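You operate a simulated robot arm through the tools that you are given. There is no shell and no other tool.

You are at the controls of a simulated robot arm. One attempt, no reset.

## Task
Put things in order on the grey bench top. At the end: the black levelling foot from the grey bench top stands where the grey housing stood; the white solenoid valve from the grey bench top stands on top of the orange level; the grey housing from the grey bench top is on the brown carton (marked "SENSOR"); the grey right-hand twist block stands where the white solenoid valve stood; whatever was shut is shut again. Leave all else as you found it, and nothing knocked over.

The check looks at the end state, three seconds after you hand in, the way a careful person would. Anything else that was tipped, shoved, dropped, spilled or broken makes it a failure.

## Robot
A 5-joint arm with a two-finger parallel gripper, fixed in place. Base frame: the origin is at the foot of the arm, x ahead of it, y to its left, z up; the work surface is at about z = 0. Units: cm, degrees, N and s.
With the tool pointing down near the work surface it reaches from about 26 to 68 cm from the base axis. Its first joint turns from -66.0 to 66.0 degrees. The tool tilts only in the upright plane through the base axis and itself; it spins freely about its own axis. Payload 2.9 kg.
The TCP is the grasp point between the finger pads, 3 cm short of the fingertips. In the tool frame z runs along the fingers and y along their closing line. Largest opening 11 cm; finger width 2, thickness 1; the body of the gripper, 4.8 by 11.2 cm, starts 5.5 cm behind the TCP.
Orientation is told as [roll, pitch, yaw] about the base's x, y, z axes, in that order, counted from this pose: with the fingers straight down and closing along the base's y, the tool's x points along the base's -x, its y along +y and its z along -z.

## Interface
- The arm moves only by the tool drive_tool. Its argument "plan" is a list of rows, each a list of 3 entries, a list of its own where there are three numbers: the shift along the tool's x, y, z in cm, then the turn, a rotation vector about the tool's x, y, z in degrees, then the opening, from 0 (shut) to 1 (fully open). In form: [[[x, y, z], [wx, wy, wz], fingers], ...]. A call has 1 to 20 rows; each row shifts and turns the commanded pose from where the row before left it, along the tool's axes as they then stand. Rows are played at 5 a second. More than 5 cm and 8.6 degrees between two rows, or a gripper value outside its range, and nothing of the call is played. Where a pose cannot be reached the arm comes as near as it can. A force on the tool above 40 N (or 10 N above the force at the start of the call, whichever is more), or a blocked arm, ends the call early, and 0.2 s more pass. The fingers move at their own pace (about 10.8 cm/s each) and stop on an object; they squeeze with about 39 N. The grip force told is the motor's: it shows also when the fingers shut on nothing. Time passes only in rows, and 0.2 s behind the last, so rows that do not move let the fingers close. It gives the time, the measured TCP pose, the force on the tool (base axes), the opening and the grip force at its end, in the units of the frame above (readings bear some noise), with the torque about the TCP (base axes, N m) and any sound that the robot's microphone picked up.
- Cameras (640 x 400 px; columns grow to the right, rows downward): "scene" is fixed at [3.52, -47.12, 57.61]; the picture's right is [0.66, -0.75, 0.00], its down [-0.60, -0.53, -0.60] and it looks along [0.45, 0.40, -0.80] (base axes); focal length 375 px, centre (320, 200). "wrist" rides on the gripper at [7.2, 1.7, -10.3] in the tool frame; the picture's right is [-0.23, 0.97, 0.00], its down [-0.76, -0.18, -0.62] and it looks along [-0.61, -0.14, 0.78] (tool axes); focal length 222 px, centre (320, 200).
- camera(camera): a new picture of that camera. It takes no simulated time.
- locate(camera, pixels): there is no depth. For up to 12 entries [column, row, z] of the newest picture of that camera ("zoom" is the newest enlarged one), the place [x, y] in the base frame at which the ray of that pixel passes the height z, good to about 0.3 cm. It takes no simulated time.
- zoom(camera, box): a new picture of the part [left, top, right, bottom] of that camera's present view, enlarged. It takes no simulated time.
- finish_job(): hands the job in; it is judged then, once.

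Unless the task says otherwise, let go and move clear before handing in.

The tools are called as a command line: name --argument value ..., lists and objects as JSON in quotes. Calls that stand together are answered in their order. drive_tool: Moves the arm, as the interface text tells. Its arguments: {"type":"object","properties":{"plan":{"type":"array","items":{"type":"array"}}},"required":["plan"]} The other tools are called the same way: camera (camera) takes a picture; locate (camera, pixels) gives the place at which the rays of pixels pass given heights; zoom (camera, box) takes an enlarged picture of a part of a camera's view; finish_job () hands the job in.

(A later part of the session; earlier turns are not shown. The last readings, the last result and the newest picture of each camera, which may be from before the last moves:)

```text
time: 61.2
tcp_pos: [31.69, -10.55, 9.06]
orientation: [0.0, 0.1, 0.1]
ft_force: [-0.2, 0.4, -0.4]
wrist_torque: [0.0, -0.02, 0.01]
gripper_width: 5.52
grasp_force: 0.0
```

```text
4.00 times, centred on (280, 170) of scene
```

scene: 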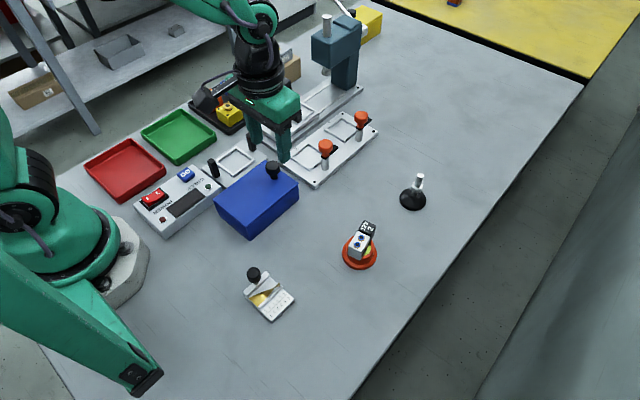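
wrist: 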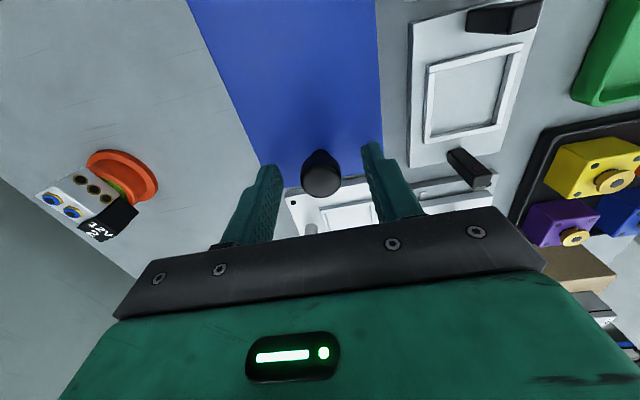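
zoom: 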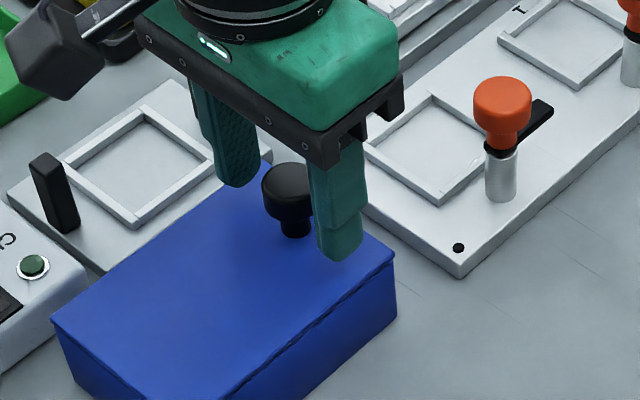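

The knob head is centred between the pads (wrist (320,173)). I'll lower 0.4 cm and close on it.

drive_tool --plan '[[[0, 0, 0.2], [0, 0, 0], 0.5], [[0, 0, 0.2], [0, 0, 0], 0.5], [[0, 0, 0], [0, 0, 0], 0.38], [[0, 0, 0], [0, 0, 0], 0.3], [[0, 0, 0], [0, 0, 0], 0.24], [[0, 0, 0], [0, 0, 0], 0], [[0, 0, 0], [0, 0, 0], 0]]'

zoom --camera "scene" --box '[230, 120, 330, 220]'

camera --camera "wrist"

```text
time: 62.8
tcp_pos: [31.89, -10.49, 8.73]
orientation: [0.0, 0.0, 0.1]
ft_force: [0.0, 4.2, 0.3]
wrist_torque: [0.07, 0.0, 0.0]
gripper_width: 2.42
grasp_force: 45.6
```

```text
4.00 times, centred on (280, 170) of scene
```

zoom: 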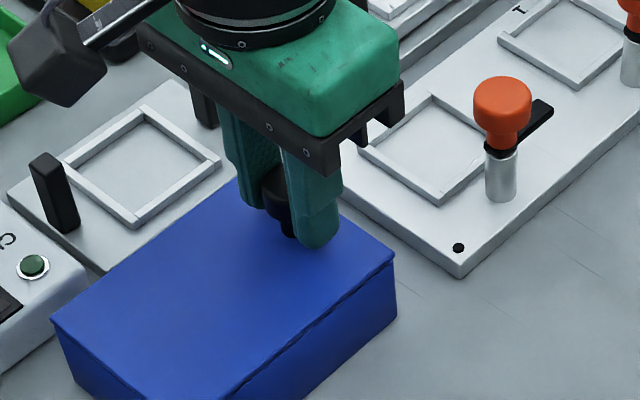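

```text
taken
```

wrist: 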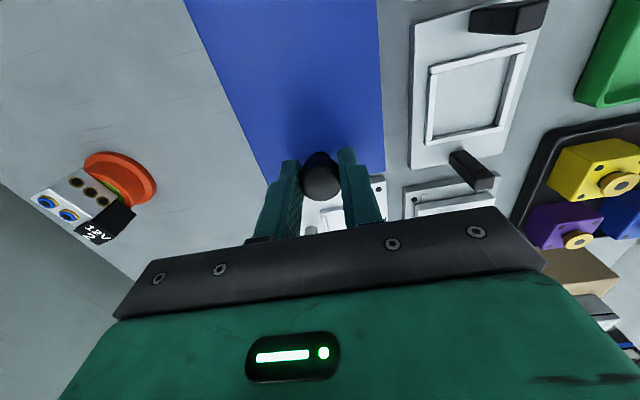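

Knob gripped at 2.42 cm with a small 4 N side load. I'll ease sideways slightly and lift 0.4 cm to test how the lid moves.

drive_tool --plan '[[[0, 0.05, 0], [0, 0, 0], 0], [[0, 0, -0.15], [0, 0, 0], 0], [[0, 0, -0.15], [0, 0, 0], 0], [[0, 0, -0.1], [0, 0, 0], 0], [[0, 0, 0], [0, 0, 0], 0]]'

zoom --camera "scene" --box '[205, 145, 315, 250]'

```text
time: 64.0
tcp_pos: [31.77, -10.42, 9.12]
orientation: [0.0, 0.1, 0.0]
ft_force: [-0.3, -19.0, -33.1]
wrist_torque: [-0.2, 0.28, -0.02]
gripper_width: 2.46
grasp_force: 44.5
```

```text
3.81 times, centred on (260, 198) of scene
```

zoom: 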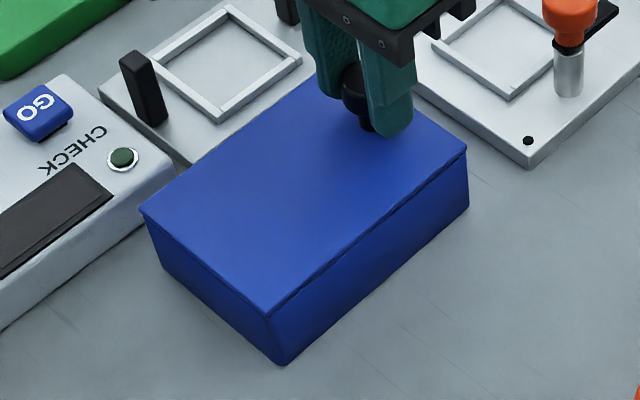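

The lid did not rise (corner still at (298,185)) although I pulled 33 N upward, so it doesn't lift. I'll go back down and test whether it slides, first relieving the load.

drive_tool --plan '[[[0, 0, 0.2], [0, 0, 0], 0], [[0, -0.04, 0.2], [0, 0, 0], 0], [[0, 0, 0], [0, 0, 0], 0]]'

camera --camera "wrist"

```text
time: 64.8
tcp_pos: [31.95, -10.62, 8.79]
orientation: [-0.2, -0.1, 0.0]
ft_force: [-13.1, -4.6, 30.8]
wrist_torque: [-0.1, 0.18, -0.04]
gripper_width: 2.49
grasp_force: 45.3
```

```text
taken
```

wrist: 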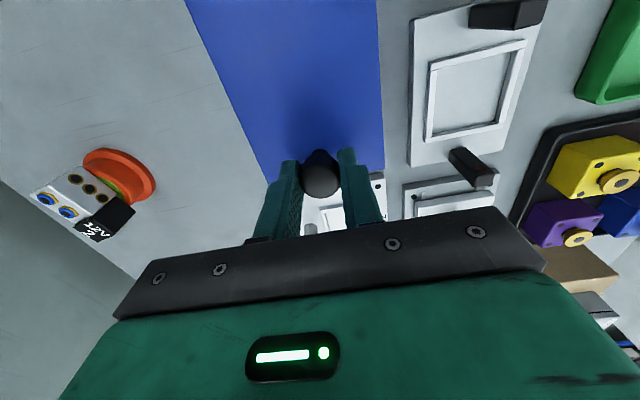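

I'm now pressing down 31 N (the pads had slipped up the knob), so I'll relieve that and then test a small pull along +x.

drive_tool --plan '[[[0, 0, -0.1], [0, 0, 0], 0], [[0, 0, -0.05], [0, 0, 0], 0], [[0, 0, 0], [0, 0, 0], 0]]'

drive_tool --plan '[[[-0.1, 0, 0], [0, 0, 0], 0], [[-0.1, 0, 0], [0, 0, 0], 0], [[-0.1, 0, 0], [0, 0, 0], 0], [[0, 0, 0], [0, 0, 0], 0]]'

zoom --camera "scene" --box '[205, 145, 315, 250]'

```text
time: 65.6
tcp_pos: [31.86, -10.5, 8.75]
orientation: [-0.1, -0.2, 0.2]
ft_force: [0.0, 1.2, 14.1]
wrist_torque: [-0.01, -1.24, -0.01]
gripper_width: 2.45
grasp_force: 44.9
```

```text
time: 66.6
tcp_pos: [32.0, -10.42, 8.64]
orientation: [0.1, 0.2, 0.0]
ft_force: [-15.2, -0.1, 29.9]
wrist_torque: [-0.04, 0.34, 0.01]
gripper_width: 2.46
grasp_force: 44.8
```

```text
3.81 times, centred on (260, 198) of scene
```

zoom: 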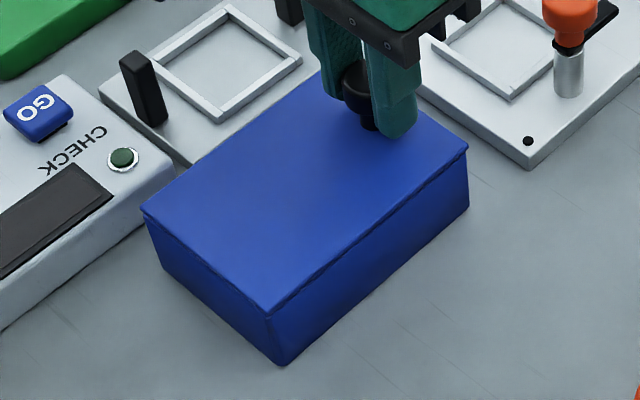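

Force −15 N in x with a slight shift; I'll compare the lid's near-left edge at high zoom with the earlier picture (corners then at (170,97) and (393,285)).

zoom --camera "scene" --box '[205, 185, 265, 245]'

zoom --camera "scene" --box '[250, 150, 310, 215]'

```text
6.67 times, centred on (235, 215) of scene
```

zoom: 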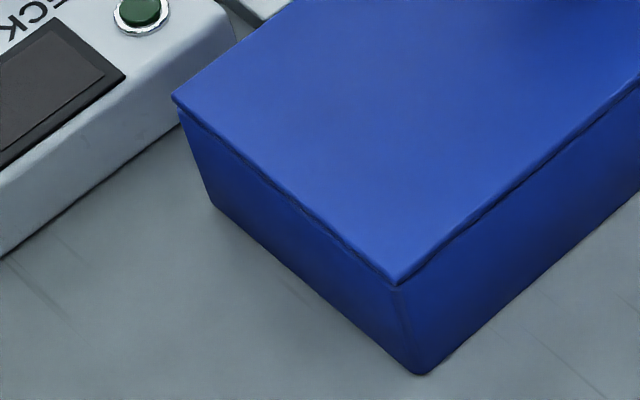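

```text
6.15 times, centred on (280, 182) of scene
```

zoom: 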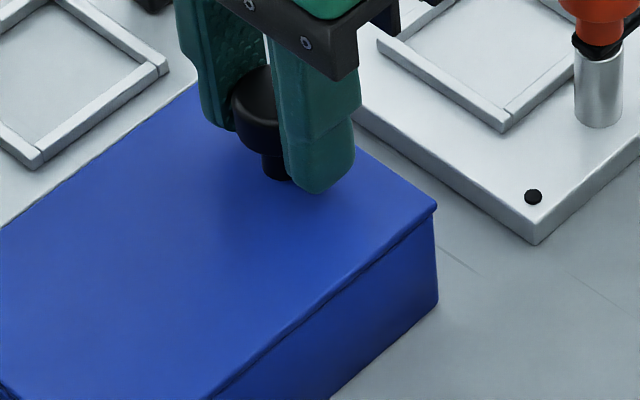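

The lid's left corner moved from (170,97) to (173,97): it has shifted slightly toward +x, so it seems to be a sliding lid. I'll relieve the vertical load and pull on along +x in small steps.

drive_tool --plan '[[[0, 0, -0.05], [0, 0, 0], 0], [[-0.1, 0, -0.03], [0, 0, 0], 0], [[-0.1, 0, 0], [0, 0, 0], 0], [[-0.1, 0, 0], [0, 0, 0], 0], [[-0.1, 0, 0], [0, 0, 0], 0], [[0, 0, 0], [0, 0, 0], 0]]'

zoom --camera "scene" --box '[205, 185, 265, 245]'

```text
time: 68.0
tcp_pos: [32.1, -10.56, 8.81]
orientation: [0.2, 0.7, -0.2]
ft_force: [-5.4, -5.5, 6.8]
wrist_torque: [-0.18, 0.58, 0.05]
gripper_width: 2.44
grasp_force: 44.7
stopped in row 6: the force on the tool passed its limit at 44 N (the readings are from after the stop); the commanded pose is now the measured one
```

```text
6.67 times, centred on (235, 215) of scene
```

zoom: 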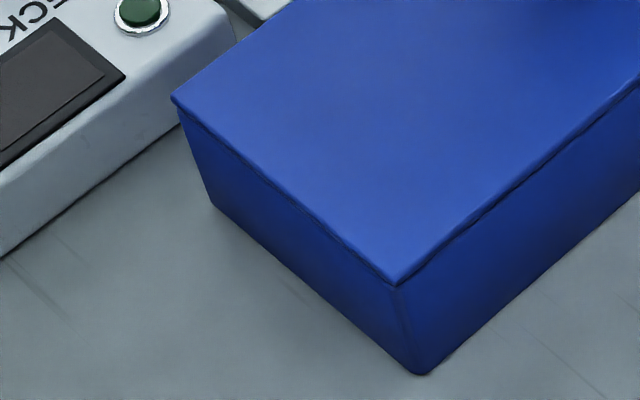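

Pulling +x hit a hard stop (44 N), so it does not slide that way. I'll test the opposite direction, toward −x, in small steps.

drive_tool --plan '[[[0.1, 0, 0], [0, 0, 0], 0], [[0.1, 0, 0], [0, 0, 0], 0], [[0.1, 0, 0], [0, 0, 0], 0], [[0.1, 0, 0], [0, 0, 0], 0], [[0, 0, 0], [0, 0, 0], 0]]'

zoom --camera "scene" --box '[205, 185, 265, 245]'

```text
time: 69.2
tcp_pos: [31.9, -10.39, 8.71]
orientation: [0.2, 0.6, -0.1]
ft_force: [1.2, -3.3, -15.1]
wrist_torque: [-0.16, -0.73, 0.04]
gripper_width: 2.43
grasp_force: 44.4
```

```text
6.67 times, centred on (235, 215) of scene
```

zoom: 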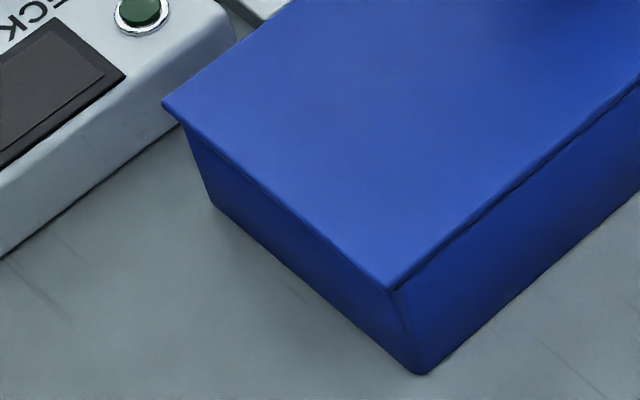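

Now the lid's left corner moved from (172,97) to (162,103) with almost no force: it slides toward −x. I'll continue sliding it 2 cm that way.

drive_tool --plan '[[[0.2, 0, 0.03], [0, 0, 0], 0], [[0.3, 0, 0], [0, 0, 0], 0], [[0.3, 0, 0], [0, 0, 0], 0], [[0.3, 0, 0], [0, 0, 0], 0], [[0.3, 0, 0], [0, 0, 0], 0], [[0.3, 0, 0], [0, 0, 0], 0], [[0.3, 0, 0], [0, 0, 0], 0], [[0, 0, 0], [0, 0, 0], 0]]'

camera --camera "scene"

zoom --camera "scene" --box '[195, 145, 315, 255]'

```text
time: 71.0
tcp_pos: [29.85, -10.43, 8.66]
orientation: [0.2, 0.5, -0.1]
ft_force: [0.0, 5.6, 5.8]
wrist_torque: [-0.02, -0.24, -0.07]
gripper_width: 2.43
grasp_force: 44.9
```

```text
taken
```

scene: 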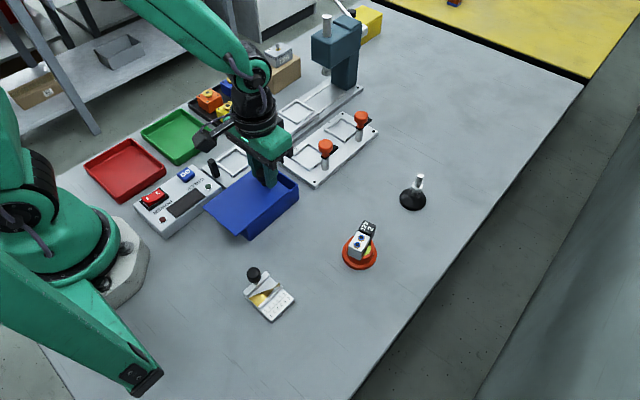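

```text
3.64 times, centred on (255, 200) of scene
```

zoom: 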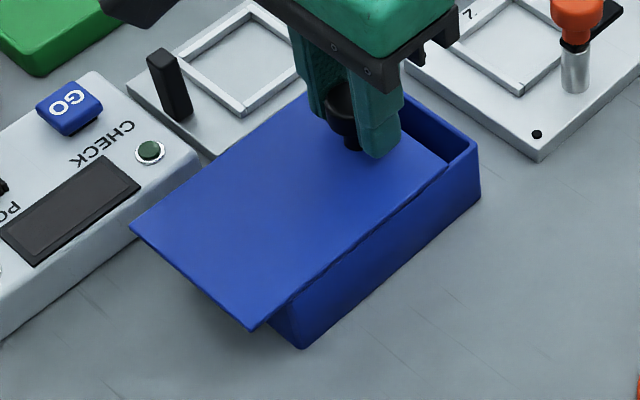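

The lid slides smoothly and the box is open ~2 cm. Before continuing I'll check what lies in the lid's path: the control box and the robot's base plate.

locate --camera "scene" --pixels '[[163, 238, 0], [163, 230, 3], [222, 197, 0], [221, 190, 3], [135, 218, 3], [150, 262, 0], [135, 295, 0], [148, 245, 3], [120, 310, 0], [246, 310, 0], [244, 296, 1], [253, 272, 5]]'

zoom --camera "scene" --box '[80, 180, 260, 320]'

```text
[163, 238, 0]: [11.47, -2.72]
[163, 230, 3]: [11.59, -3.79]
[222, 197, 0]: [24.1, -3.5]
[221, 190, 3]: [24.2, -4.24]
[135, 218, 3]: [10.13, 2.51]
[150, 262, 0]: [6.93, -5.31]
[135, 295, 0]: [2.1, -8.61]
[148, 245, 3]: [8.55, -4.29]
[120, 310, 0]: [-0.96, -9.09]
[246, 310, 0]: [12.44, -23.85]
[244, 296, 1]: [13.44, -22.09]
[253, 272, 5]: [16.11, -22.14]
```

```text
2.86 times, centred on (170, 250) of scene
```

zoom: 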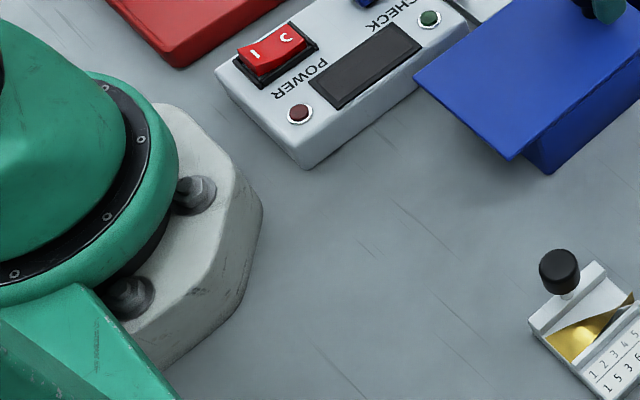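

The control box edge is at y≈−3.5 and the base plate ends near x≈8, so the lid's path is clear. I'll slide another 4.8 cm.

drive_tool --plan '[[[0.4, 0, 0], [0, 0, 0], 0], [[0.4, 0, 0], [0, 0, 0], 0], [[0.4, 0, 0], [0, 0, 0], 0], [[0.4, 0, 0], [0, 0, 0], 0], [[0.4, 0, 0], [0, 0, 0], 0], [[0.4, 0, 0], [0, 0, 0], 0], [[0.4, 0, 0], [0, 0, 0], 0], [[0.4, 0, 0], [0, 0, 0], 0], [[0.4, 0, 0], [0, 0, 0], 0], [[0.4, 0, 0], [0, 0, 0], 0], [[0.4, 0, 0], [0, 0, 0], 0], [[0.4, 0, 0], [0, 0, 0], 0], [[0, 0, 0], [0, 0, 0], 0]]'

zoom --camera "scene" --box '[180, 135, 320, 260]'

camera --camera "wrist"

```text
time: 73.8
tcp_pos: [24.95, -10.52, 8.7]
orientation: [0.3, 0.7, -0.1]
ft_force: [0.7, 31.6, -1.1]
wrist_torque: [0.23, -1.1, 0.02]
gripper_width: 2.46
grasp_force: 44.8
```

```text
3.20 times, centred on (250, 198) of scene
```

zoom: 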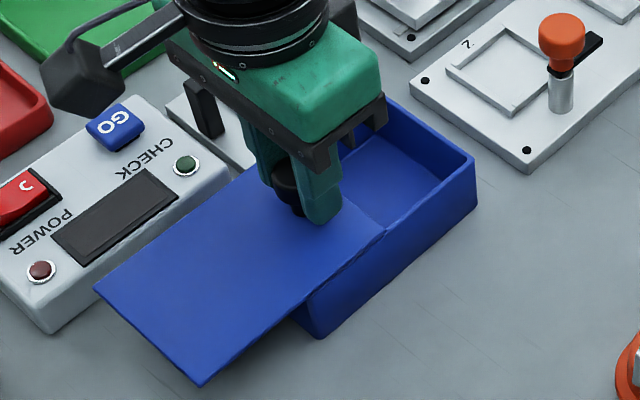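

```text
taken
```

wrist: 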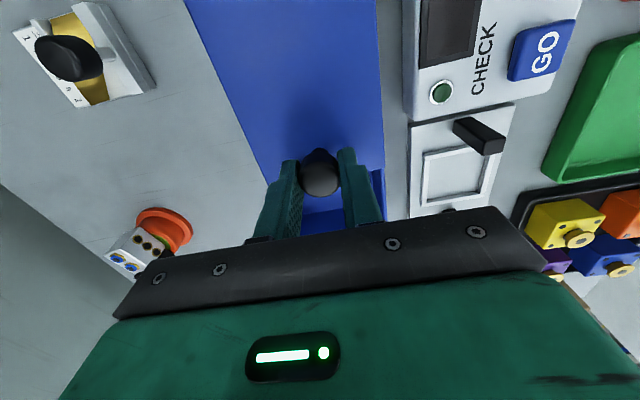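

Side load grew to 32 N in y (the lid's axis is slightly rotated), so I'll ease +y a little and continue sliding; the box's far half looks empty so far.

drive_tool --plan '[[[0, 0.04, 0], [0, 0, 0], 0], [[0, 0.03, 0], [0, 0, 0], 0], [[0, 0, 0], [0, 0, 0], 0]]'

drive_tool --plan '[[[0.3, 0.01, 0], [0, 0, 0], 0], [[0.3, 0.01, 0], [0, 0, 0], 0], [[0.3, 0.01, 0], [0, 0, 0], 0], [[0.3, 0, 0], [0, 0, 0], 0], [[0, 0, 0], [0, 0, 0], 0]]'

zoom --camera "scene" --box '[180, 135, 320, 260]'

```text
time: 74.5
tcp_pos: [24.95, -10.5, 8.73]
orientation: [0.2, 0.6, -0.2]
ft_force: [0.4, 1.9, -8.9]
wrist_torque: [-0.04, 1.33, -0.05]
gripper_width: 2.46
grasp_force: 45.2
```

```text
time: 75.5
tcp_pos: [24.1, -10.57, 8.67]
orientation: [0.1, 0.3, -0.3]
ft_force: [0.0, -3.8, -2.0]
wrist_torque: [-0.1, 0.35, 0.11]
gripper_width: 2.43
grasp_force: 45.5
stopped in row 4: the force on the tool passed its limit at 41 N (the readings are from after the stop); the commanded pose is now the measured one
```

```text
3.20 times, centred on (250, 198) of scene
```

zoom: 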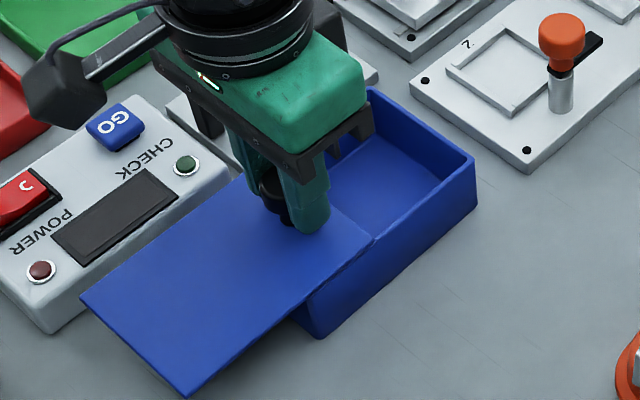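

It stopped at 41 N after ~7.8 cm of travel, probably the lid's end stop. I'll release the knob, rise, and look into the box.

drive_tool --plan '[[[-0.05, 0, 0], [0, 0, 0], 0], [[0, 0, 0], [0, 0, 0], 0.35], [[0, 0, 0], [0, 0, 0], 0.5], [[0, 0, 0], [0, 0, 0], 0.5], [[0, 0, -1], [0, 0, 0], 0.5], [[0, 0, -3], [0, 0, 0], 0.5], [[0, 0, -4], [0, 0, 0], 0.5], [[0, 0, -4], [0, 0, 0], 0.5], [[-3, 4, 0], [0, 0, 0], 0.5], [[-3, 4, 0], [0, 0, 0], 0.5], [[0, 4, 0], [0, 0, 0], 0.5]]'

camera --camera "scene"

zoom --camera "scene" --box '[180, 135, 320, 260]'

camera --camera "wrist"

```text
time: 77.9
tcp_pos: [30.14, 1.28, 20.74]
orientation: [-0.1, 0.3, -0.2]
ft_force: [-0.7, -0.5, -0.4]
wrist_torque: [-0.03, 0.02, 0.02]
gripper_width: 5.52
grasp_force: 0.1
```

```text
taken
```

scene: 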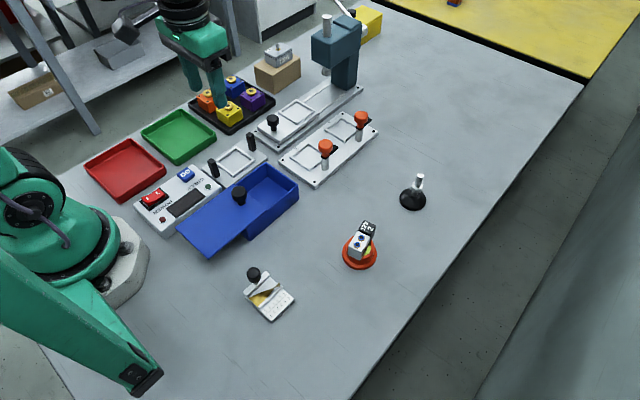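

```text
3.20 times, centred on (250, 198) of scene
```

zoom: 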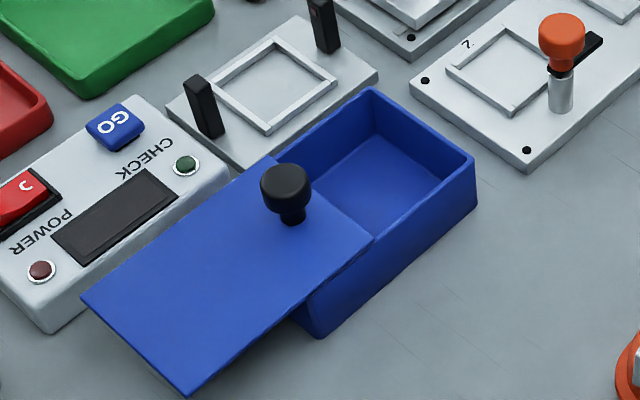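

```text
taken
```

wrist: 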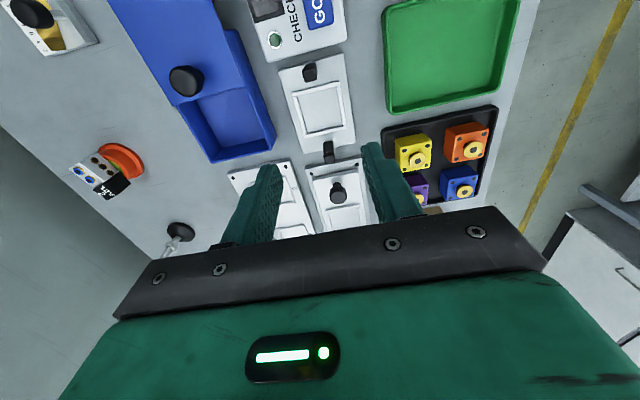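

The open part of the box (x 26–33.5) is empty; the remaining third lies under the lid. I'll turn the wrist camera round to look back under the lid from the far side.

drive_tool --plan '[[[-1.9, -4.4, 0], [0, 0, 8.2], 0.5], [[-1.9, -4.4, 0], [0, 0, 8.2], 0.5], [[-1.9, -4.4, 0], [0, 0, 8.2], 0.5], [[0, 0, 0], [0, 0, 8.2], 0.5], [[0, 0, 0], [0, 0, 8.2], 0.5], [[0, 0, 0], [0, 0, 8.2], 0.5], [[0, 0, 0], [0, 0, 8.2], 0.5], [[0, 0, 0], [0, 0, 8.2], 0.5], [[0, 0, 0], [0, 0, 8.2], 0.5], [[0, 0, 0], [0, 0, 8.2], 0.5], [[0, 0, 0], [0, 0, 8.2], 0.5]]'

drive_tool --plan '[[[0, 0, 0], [0, 0, 8.2], 0.5], [[0, 0, 0], [0, 0, 8.2], 0.5], [[0, 0, 0], [0, 0, 8.2], 0.5], [[0, 0, 0], [0, 0, 8.2], 0.5], [[0, 0, 0], [0, 0, 8.2], 0.5], [[0, 0, 0], [0, 0, 8.2], 0.5], [[0, 0, 0], [0, 0, 8.2], 0.5], [[0, 0, 0], [0, 0, 8.2], 0.5], [[0, 0, 0], [0, 0, 8.2], 0.5]]'

camera --camera "wrist"

```text
time: 80.3
tcp_pos: [33.99, -12.37, 20.77]
orientation: [-0.4, 0.1, -90.6]
ft_force: [0.1, -0.3, 0.8]
wrist_torque: [-0.01, -0.01, 0.02]
gripper_width: 5.5
grasp_force: 0.1
```

```text
time: 82.3
tcp_pos: [33.93, -12.52, 20.6]
orientation: [-0.1, -0.4, -164.4]
ft_force: [0.9, -0.2, 1.0]
wrist_torque: [0.01, -0.01, 0.0]
gripper_width: 5.48
grasp_force: 0.0
```

```text
taken
```

wrist: 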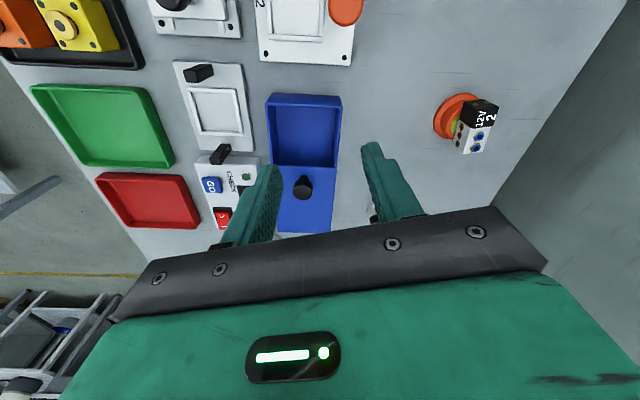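

The wrist now looks back at the box. I'll move out and down a bit, then tilt the tool inward 20° so the camera sees under the lid.

drive_tool --plan '[[[1.5, 0.4, 2.5], [0, 0, 0], 0.5], [[1.5, 0.4, 2.5], [0, 0, 0], 0.5], [[0, 0, 2.5], [0, 0, 0], 0.5], [[0, 0, 0], [3.9, -5.4, 0], 0.5], [[0, 0, 0], [3.9, -5.4, 0], 0.5], [[0, 0, 0], [3.9, -5.4, 0], 0.5], [[0, 0, 0], [0, 0, 0], 0.5]]'

camera --camera "wrist"

zoom --camera "wrist" --box '[240, 80, 400, 220]'

```text
time: 83.9
tcp_pos: [37.02, -12.19, 13.06]
orientation: [-11.8, -16.8, -162.3]
ft_force: [0.6, 0.1, 0.3]
wrist_torque: [-0.02, 0.02, 0.0]
gripper_width: 5.51
grasp_force: 0.1
```

```text
taken
```

wrist: 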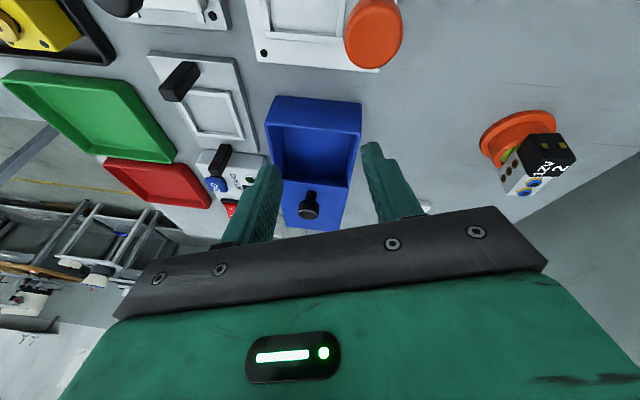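

```text
2.86 times, centred on (320, 150) of wrist
```

zoom: 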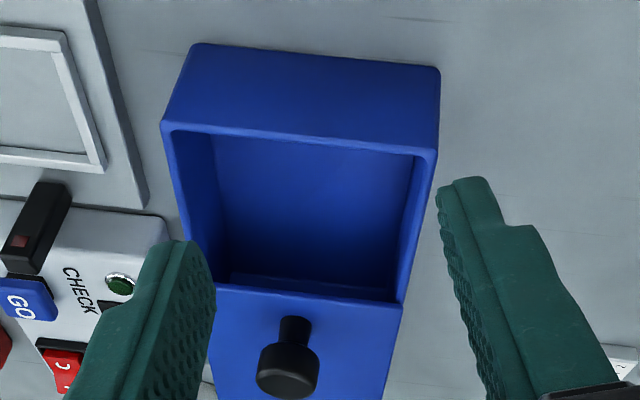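

The blue box is empty all the way to its back wall. So the twist block must be elsewhere, likely in the yellow box; I'll examine that from the scene camera now that the arm is out of the way.

zoom --camera "scene" --box '[320, 0, 400, 60]'

camera --camera "scene"

zoom --camera "scene" --box '[400, 0, 640, 100]'

```text
6.67 times, centred on (360, 30) of scene
```

zoom: 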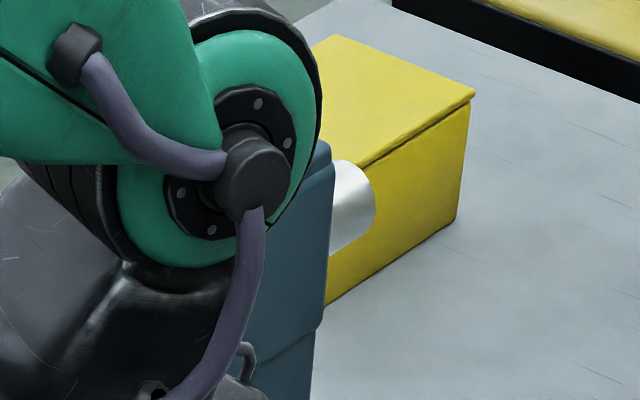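

```text
taken
```

scene: 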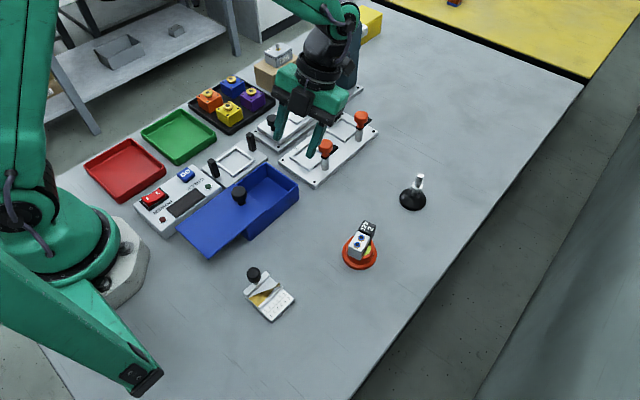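

```text
2.67 times, centred on (520, 50) of scene
```

zoom: 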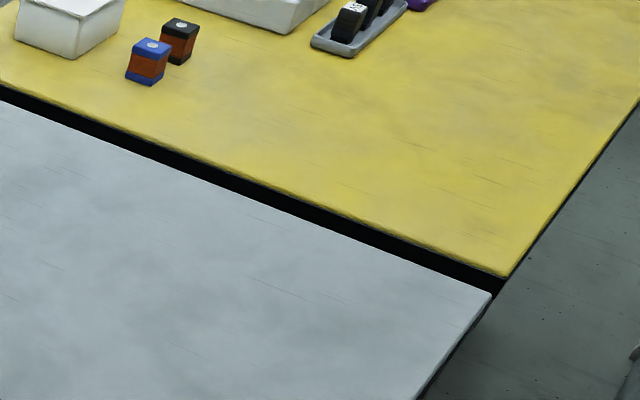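

On the yellow bench I see coloured twist blocks (zoom (148,60)), so I know what they look like. There is a small grey item on the side table at scene (176,31) and a grey bin at (120,50); I'll zoom there.

zoom --camera "scene" --box '[80, 0, 230, 100]'

zoom --camera "scene" --box '[425, 0, 475, 20]'

locate --camera "scene" --pixels '[[176, 36, 0], [176, 36, -10], [120, 70, 0], [85, 130, 0], [235, 50, 0], [380.25, 33.75, 0]]'

```text
4.00 times, centred on (155, 50) of scene
```

zoom: 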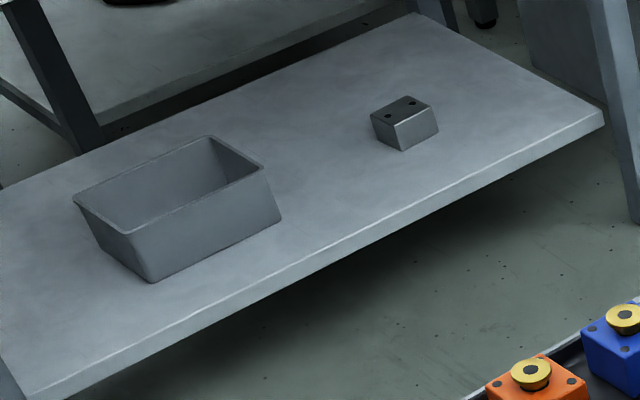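

```text
12.80 times, centred on (450, 10) of scene
```

zoom: 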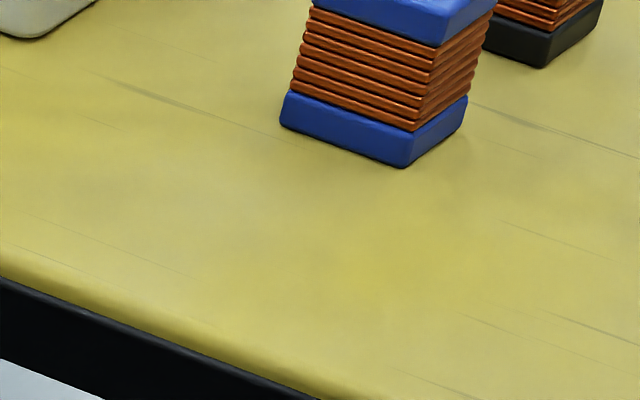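

```text
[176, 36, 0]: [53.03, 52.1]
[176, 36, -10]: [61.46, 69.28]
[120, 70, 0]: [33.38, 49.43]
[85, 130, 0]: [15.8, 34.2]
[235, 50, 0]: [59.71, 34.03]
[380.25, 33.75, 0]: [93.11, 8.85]
```

The side-table block is far out of reach. I'll re-inspect the blue box's interior at higher magnification before deciding it is empty.

zoom --camera "wrist" --box '[265, 90, 370, 200]'

zoom --camera "scene" --box '[245, 160, 305, 215]'

zoom --camera "wrist" --box '[0, 0, 280, 230]'

```text
3.64 times, centred on (318, 145) of wrist
```

zoom: 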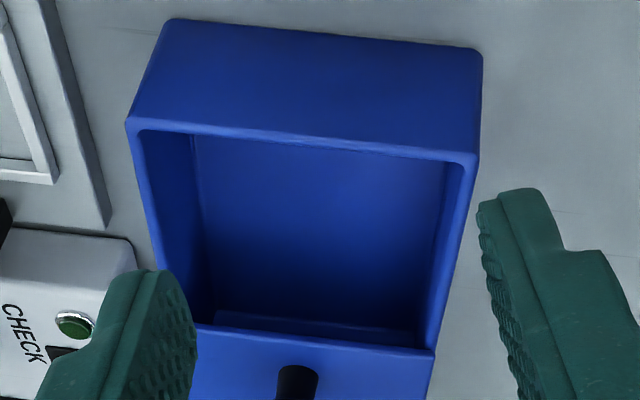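

```text
7.27 times, centred on (275, 188) of scene
```

zoom: 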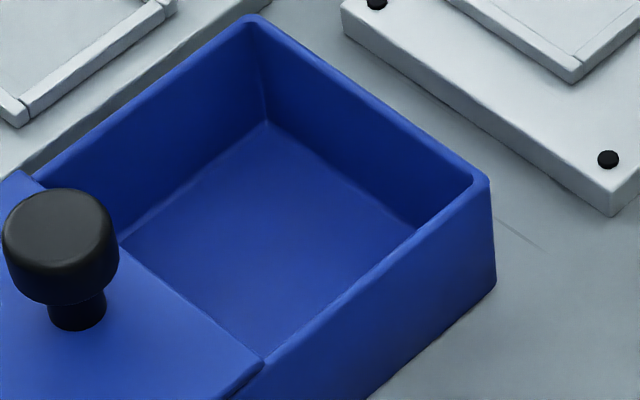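

```text
1.74 times, centred on (140, 115) of wrist
```

zoom: 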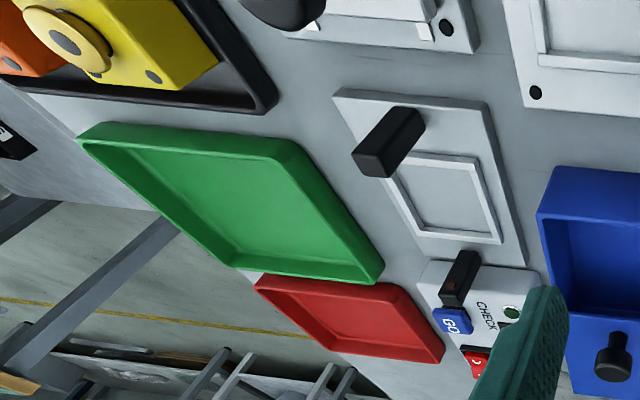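

The box is certainly empty. I should survey the rest of the bench: first the area at lower left of the scene, around the robot's base, and the gadget at (268,292).

zoom --camera "scene" --box '[0, 200, 320, 400]'

zoom --camera "scene" --box '[430, 60, 640, 200]'

zoom --camera "scene" --box '[240, 260, 300, 325]'

```text
2.00 times, centred on (160, 300) of scene
```

zoom: 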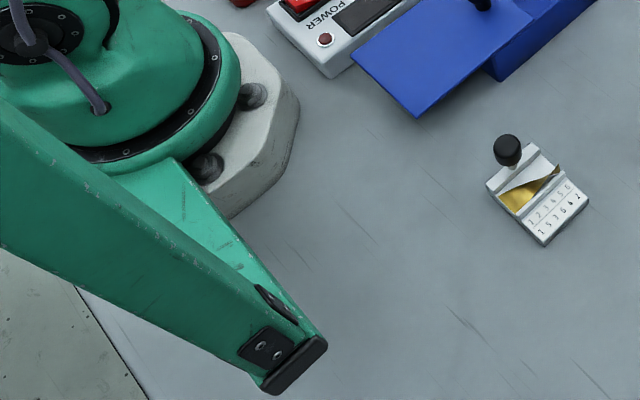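

```text
2.86 times, centred on (535, 130) of scene
```

zoom: 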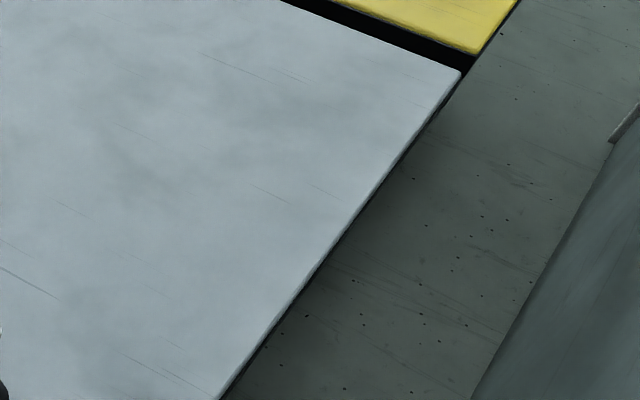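

```text
6.15 times, centred on (270, 292) of scene
```

zoom: 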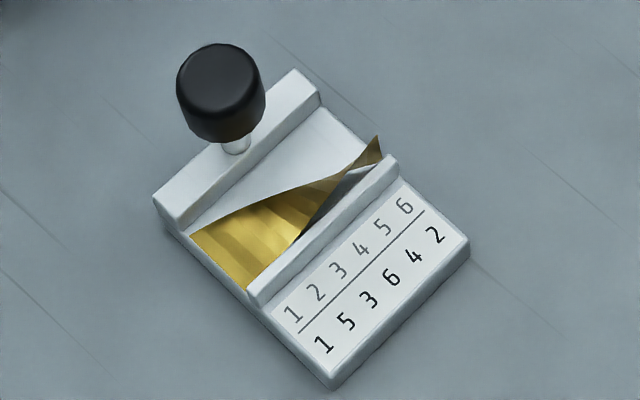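

The gadget at (268,292) holds a twisted gold ribbon in a light grey body with a gripping knob, so it may itself be the "twist block"; its handedness matters. I'll bring the wrist camera over it for close views.

drive_tool --plan '[[[0, 0, -2], [-3.9, 5.4, 0], 0.5], [[0, 0, -2], [-3.9, 5.4, 0], 0.5], [[0, 0, -1], [-3.9, 5.4, 0], 0.5], [[-3.88, 1.51, 0], [0, 0, 0], 0.5], [[-3.88, 1.51, 0], [0, 0, 0], 0.5], [[-3.88, 1.51, 0], [0, 0, 0], 0.5], [[-3.88, 1.51, 0], [0, 0, 0], 0.5], [[-3.88, 1.51, 0], [0, 0, 0], 0.5], [[-3.88, 1.51, 0], [0, 0, 0], 0.5], [[0, 0, 0], [0, 0, 7.5], 0.5], [[0, 0, 0], [0, 0, 7.5], 0.5], [[0, 0, 0], [0, 0, 7.5], 0.5], [[0, 0, 0], [0, 0, 7.5], 0.5], [[0, 0, 0], [0, 0, 7.5], 0.5], [[0, 0, 0], [0, 0, 7.5], 0.5], [[0, 0, 0], [0, 0, 7.5], 0.5], [[0, 0, 0], [0, 0, 7.5], 0.5], [[0, 0, 0], [0, 0, 7.5], 0.5], [[0, 0, 0], [0, 0, 7.5], 0.5]]'

camera --camera "wrist"

camera --camera "scene"

```text
time: 87.9
tcp_pos: [14.67, -29.62, 18.09]
orientation: [0.0, -0.3, 123.8]
ft_force: [-0.2, -1.3, -0.3]
wrist_torque: [-0.01, 0.01, -0.03]
gripper_width: 5.49
grasp_force: 0.0
out of reach, approached as far as the arm can: row 18, 19
```

```text
taken
```

wrist: 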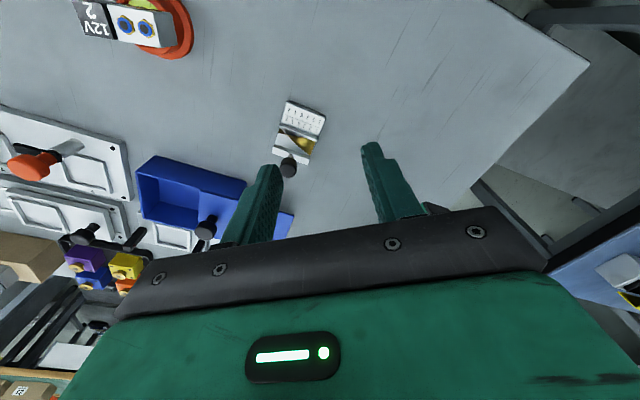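

```text
taken
```

scene: 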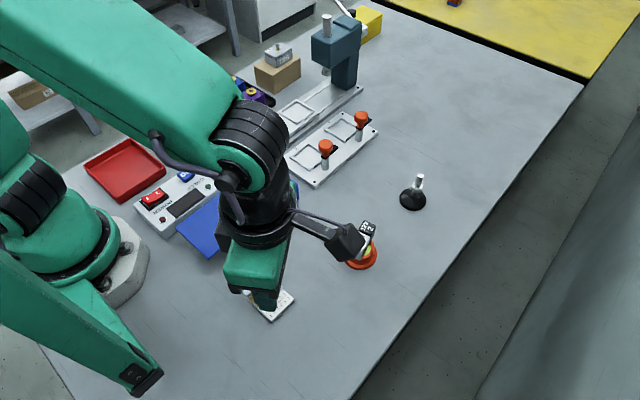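

The gadget is now in the wrist view at (300,130). I'll zoom in on the ribbon.

zoom --camera "wrist" --box '[265, 95, 335, 180]'

locate --camera "wrist" --pixels '[[285, 100, 1], [326, 113, 1], [314, 165, 1], [276, 151, 1], [289, 167, 5], [289, 167, 4]]'

```text
4.71 times, centred on (300, 138) of wrist
```

zoom: 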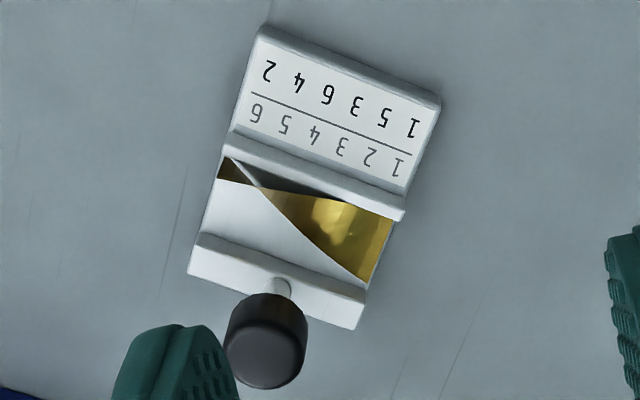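

```text
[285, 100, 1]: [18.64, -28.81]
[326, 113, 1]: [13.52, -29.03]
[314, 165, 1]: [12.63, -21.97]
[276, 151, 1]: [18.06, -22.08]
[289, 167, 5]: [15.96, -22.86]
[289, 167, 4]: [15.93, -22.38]
```

The ribbon gadget is a fixed-looking light block about 5.5×7 cm; I can't yet be sure it's the named object. Before deciding I'll survey the far yellow bench and surroundings for duplicates or other candidates; first I turn the wrist back.

drive_tool --plan '[[[0, 0, -4], [0, 0, -8.3], 0.5], [[0, 0, -4], [0, 0, -8.3], 0.5], [[0, 0, 0], [0, 0, -8.3], 0.5], [[0, 0, 0], [0, 0, -8.3], 0.5], [[0, 0, 0], [0, 0, -8.3], 0.5], [[0, 0, 0], [0, 0, -8.3], 0.5], [[0, 0, 0], [0, 0, -8.3], 0.5], [[0, 0, 0], [0, 0, -8.3], 0.5], [[0, 0, 0], [0, 0, -8.3], 0.5], [[0, 0, 0], [0, 0, -8.3], 0.5], [[0, 0, 0], [0, 0, -8.3], 0.5], [[0, 0, 0], [0, 0, -8.3], 0.5], [[0, 0, 0], [0, 0, -8.3], 0.5], [[0, 0, 0], [0, 0, -8.3], 0.5], [[0, 0, 0], [0, 0, -8.3], 0.5], [[0, 0, 0], [0, 0, -8.3], 0.5], [[0, 0, 0], [0, 0, -8.3], 0.5], [[0, 0, 0], [0, 0, -8.3], 0.5], [[0, 0, 0], [0, 0, -8.3], 0.5], [[0, 0, 0], [0, 0, -8.3], 0.5]]'

drive_tool --plan '[[[0, 0, 0], [0, 0, -8.3], 0.5], [[0, 0, 0], [0, 0, -8.3], 0.5], [[0, 0, 0], [0, 0, -8.3], 0.5], [[0, 0, 0], [0, 0, -8.3], 0.5], [[0, 0, 0], [0, 0, -8.3], 0.5]]'

camera --camera "wrist"

```text
time: 92.1
tcp_pos: [14.69, -29.69, 25.92]
orientation: [0.0, 0.3, -69.8]
ft_force: [0.1, 0.3, 0.5]
wrist_torque: [-0.01, -0.01, 0.02]
gripper_width: 5.51
grasp_force: 0.1
```

```text
time: 93.3
tcp_pos: [14.84, -29.77, 26.06]
orientation: [0.3, 0.2, -28.3]
ft_force: [0.0, 0.0, -0.1]
wrist_torque: [-0.01, -0.02, 0.01]
gripper_width: 5.49
grasp_force: 0.1
```

```text
taken
```

wrist: 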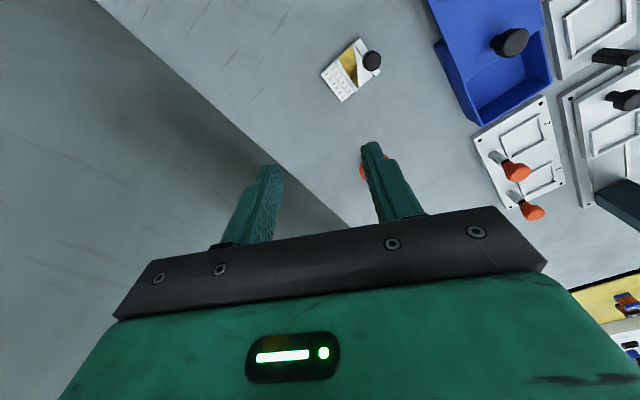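

Now I'll move to mid-bench at height and tilt the tool outward so that the camera looks along the bench toward the yellow one.

drive_tool --plan '[[[-2.53, 4.17, -1], [0, 0, 0], 0.5], [[-2.53, 4.17, -1], [0, 0, 0], 0.5], [[-2.53, 4.17, -1], [0, 0, 0], 0.5], [[-2.53, 4.17, -1], [0, 0, 0], 0.5], [[-2.53, 4.17, -1], [0, 0, 0], 0.5], [[-2.53, 4.17, -1], [0, 0, 0], 0.5], [[0, 0, 0], [0, 0, -7.7], 0.5], [[0, 0, 0], [0, -8, 0], 0.5], [[0, 0, 0], [0, -8, 0], 0.5], [[0, 0, 0], [0, -8, 0], 0.5], [[0, 0, 0], [0, -8, 0], 0.5], [[0, 0, 0], [0, -8, 0], 0.5]]'

camera --camera "wrist"

zoom --camera "wrist" --box '[120, 60, 420, 220]'

zoom --camera "wrist" --box '[380, 60, 640, 260]'

```text
time: 95.9
tcp_pos: [40.05, -15.09, 32.02]
orientation: [0.3, -40.0, -21.1]
ft_force: [0.5, 1.0, -0.1]
wrist_torque: [-0.01, 0.01, 0.02]
gripper_width: 5.49
grasp_force: 0.2
```

```text
taken
```

wrist: 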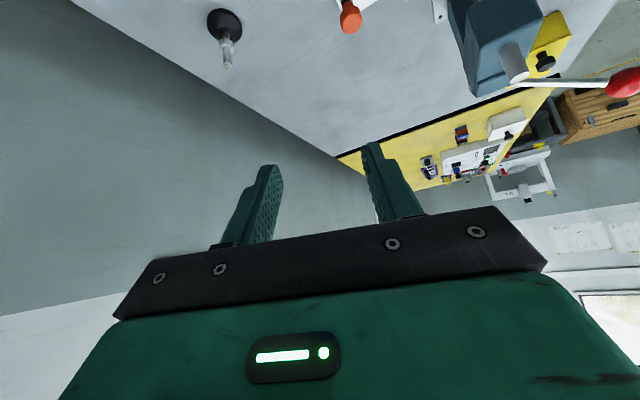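

```text
2.13 times, centred on (270, 140) of wrist
```

zoom: 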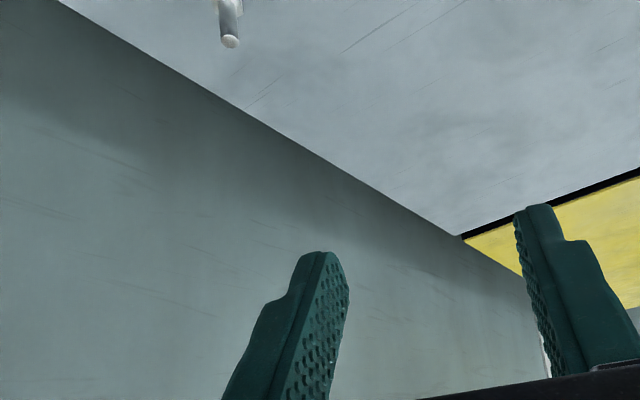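

```text
2.00 times, centred on (510, 160) of wrist
```

zoom: 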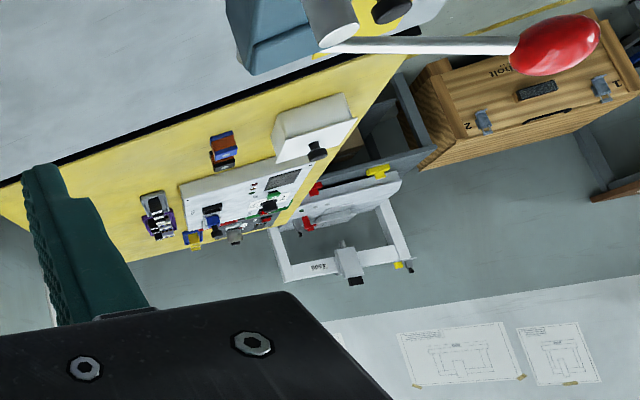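

The far bench has its own station and a white lidded box. I'll zoom there and on the press/yellow box region for anything like a twist block.

zoom --camera "wrist" --box '[400, 100, 580, 210]'

zoom --camera "wrist" --box '[430, 0, 640, 130]'

```text
3.56 times, centred on (490, 155) of wrist
```

zoom: 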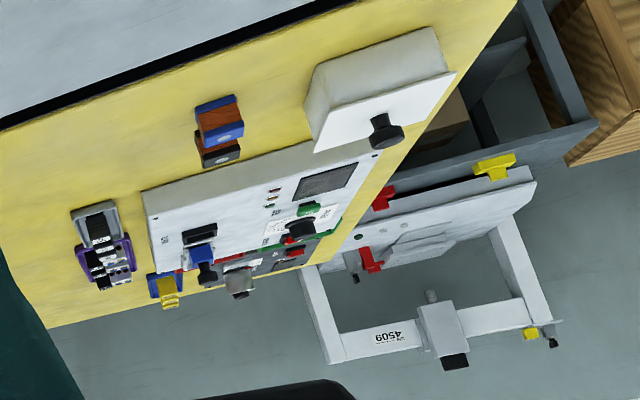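

```text
3.05 times, centred on (535, 65) of wrist
```

zoom: 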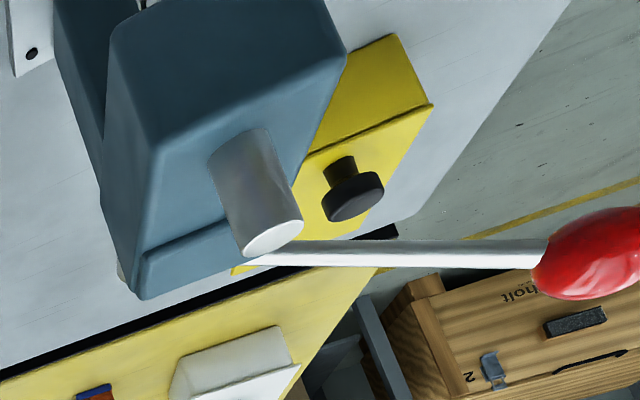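

I'll look at the small grey block on the side table at maximum zoom, as it is the only other grey block visible.

zoom --camera "scene" --box '[160, 15, 195, 45]'

zoom --camera "scene" --box '[80, 20, 160, 90]'

zoom --camera "scene" --box '[180, 60, 300, 150]'

zoom --camera "scene" --box '[230, 85, 390, 195]'

```text
13.33 times, centred on (178, 30) of scene
```

zoom: 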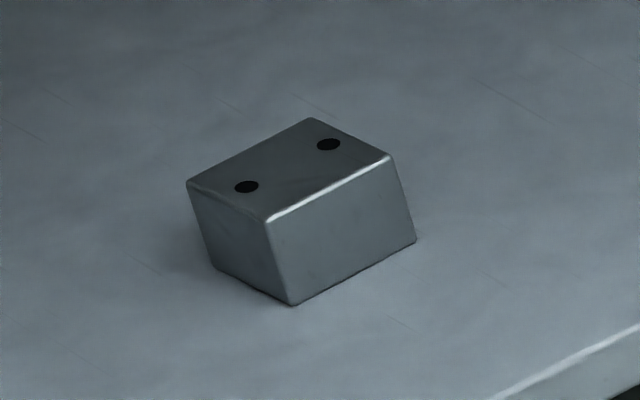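

```text
5.71 times, centred on (120, 55) of scene
```

zoom: 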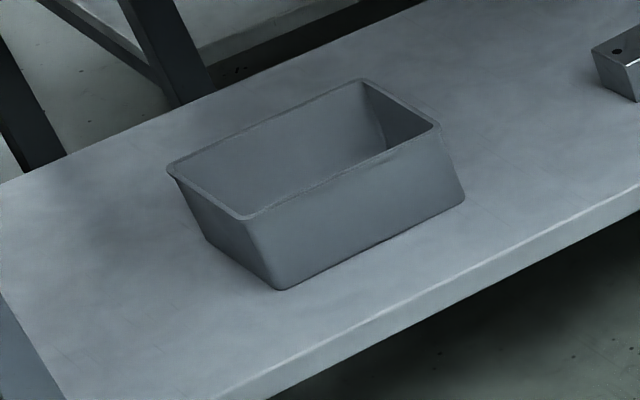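

```text
4.44 times, centred on (240, 105) of scene
```

zoom: 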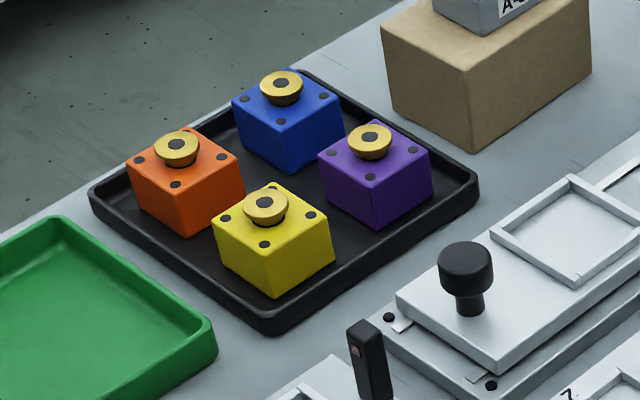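

```text
3.64 times, centred on (310, 140) of scene
```

zoom: 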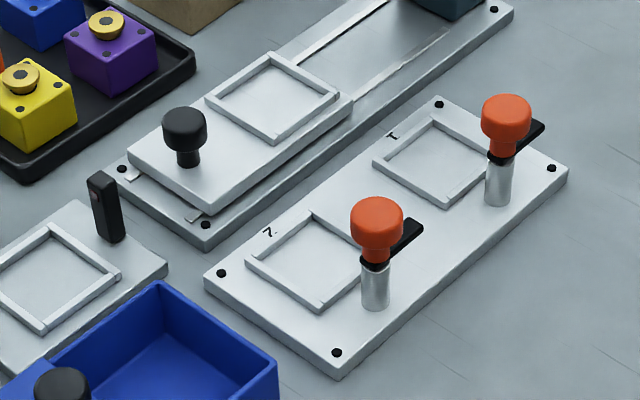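

Nothing else in reach resembles a twist block, so the ribbon gadget's handedness is the key. I'll go back above it with the tool untilted for closer views from two sides.

drive_tool --plan '[[[0, 0, 0], [0, 8, 0], 0.5], [[0, 0, 0], [0, 8, 0], 0.5], [[0, 0, 0], [0, 8, 0], 0.5], [[0, 0, 0], [0, 8, 0], 0.5], [[0, 0, 0], [0, 8, 0], 0.5], [[3.5, -2.6, 1.5], [0, 0, 0], 0.5], [[3.5, -2.6, 1.5], [0, 0, 0], 0.5], [[3.5, -2.6, 1.5], [0, 0, 0], 0.5], [[3.5, -2.6, 1.5], [0, 0, 0], 0.5], [[2, -1.5, 1.5], [0, 0, 0], 0.5]]'

camera --camera "wrist"

```text
time: 98.1
tcp_pos: [20.76, -20.3, 24.4]
orientation: [0.1, 0.2, -20.8]
ft_force: [-0.5, 0.7, 0.9]
wrist_torque: [-0.06, 0.02, 0.01]
gripper_width: 5.5
grasp_force: 0.1
```

```text
taken
```

wrist: 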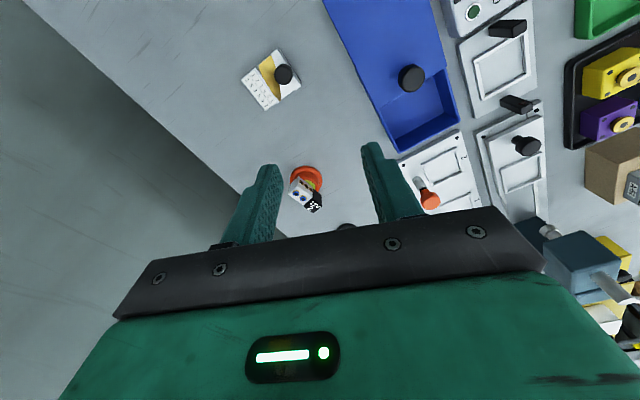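

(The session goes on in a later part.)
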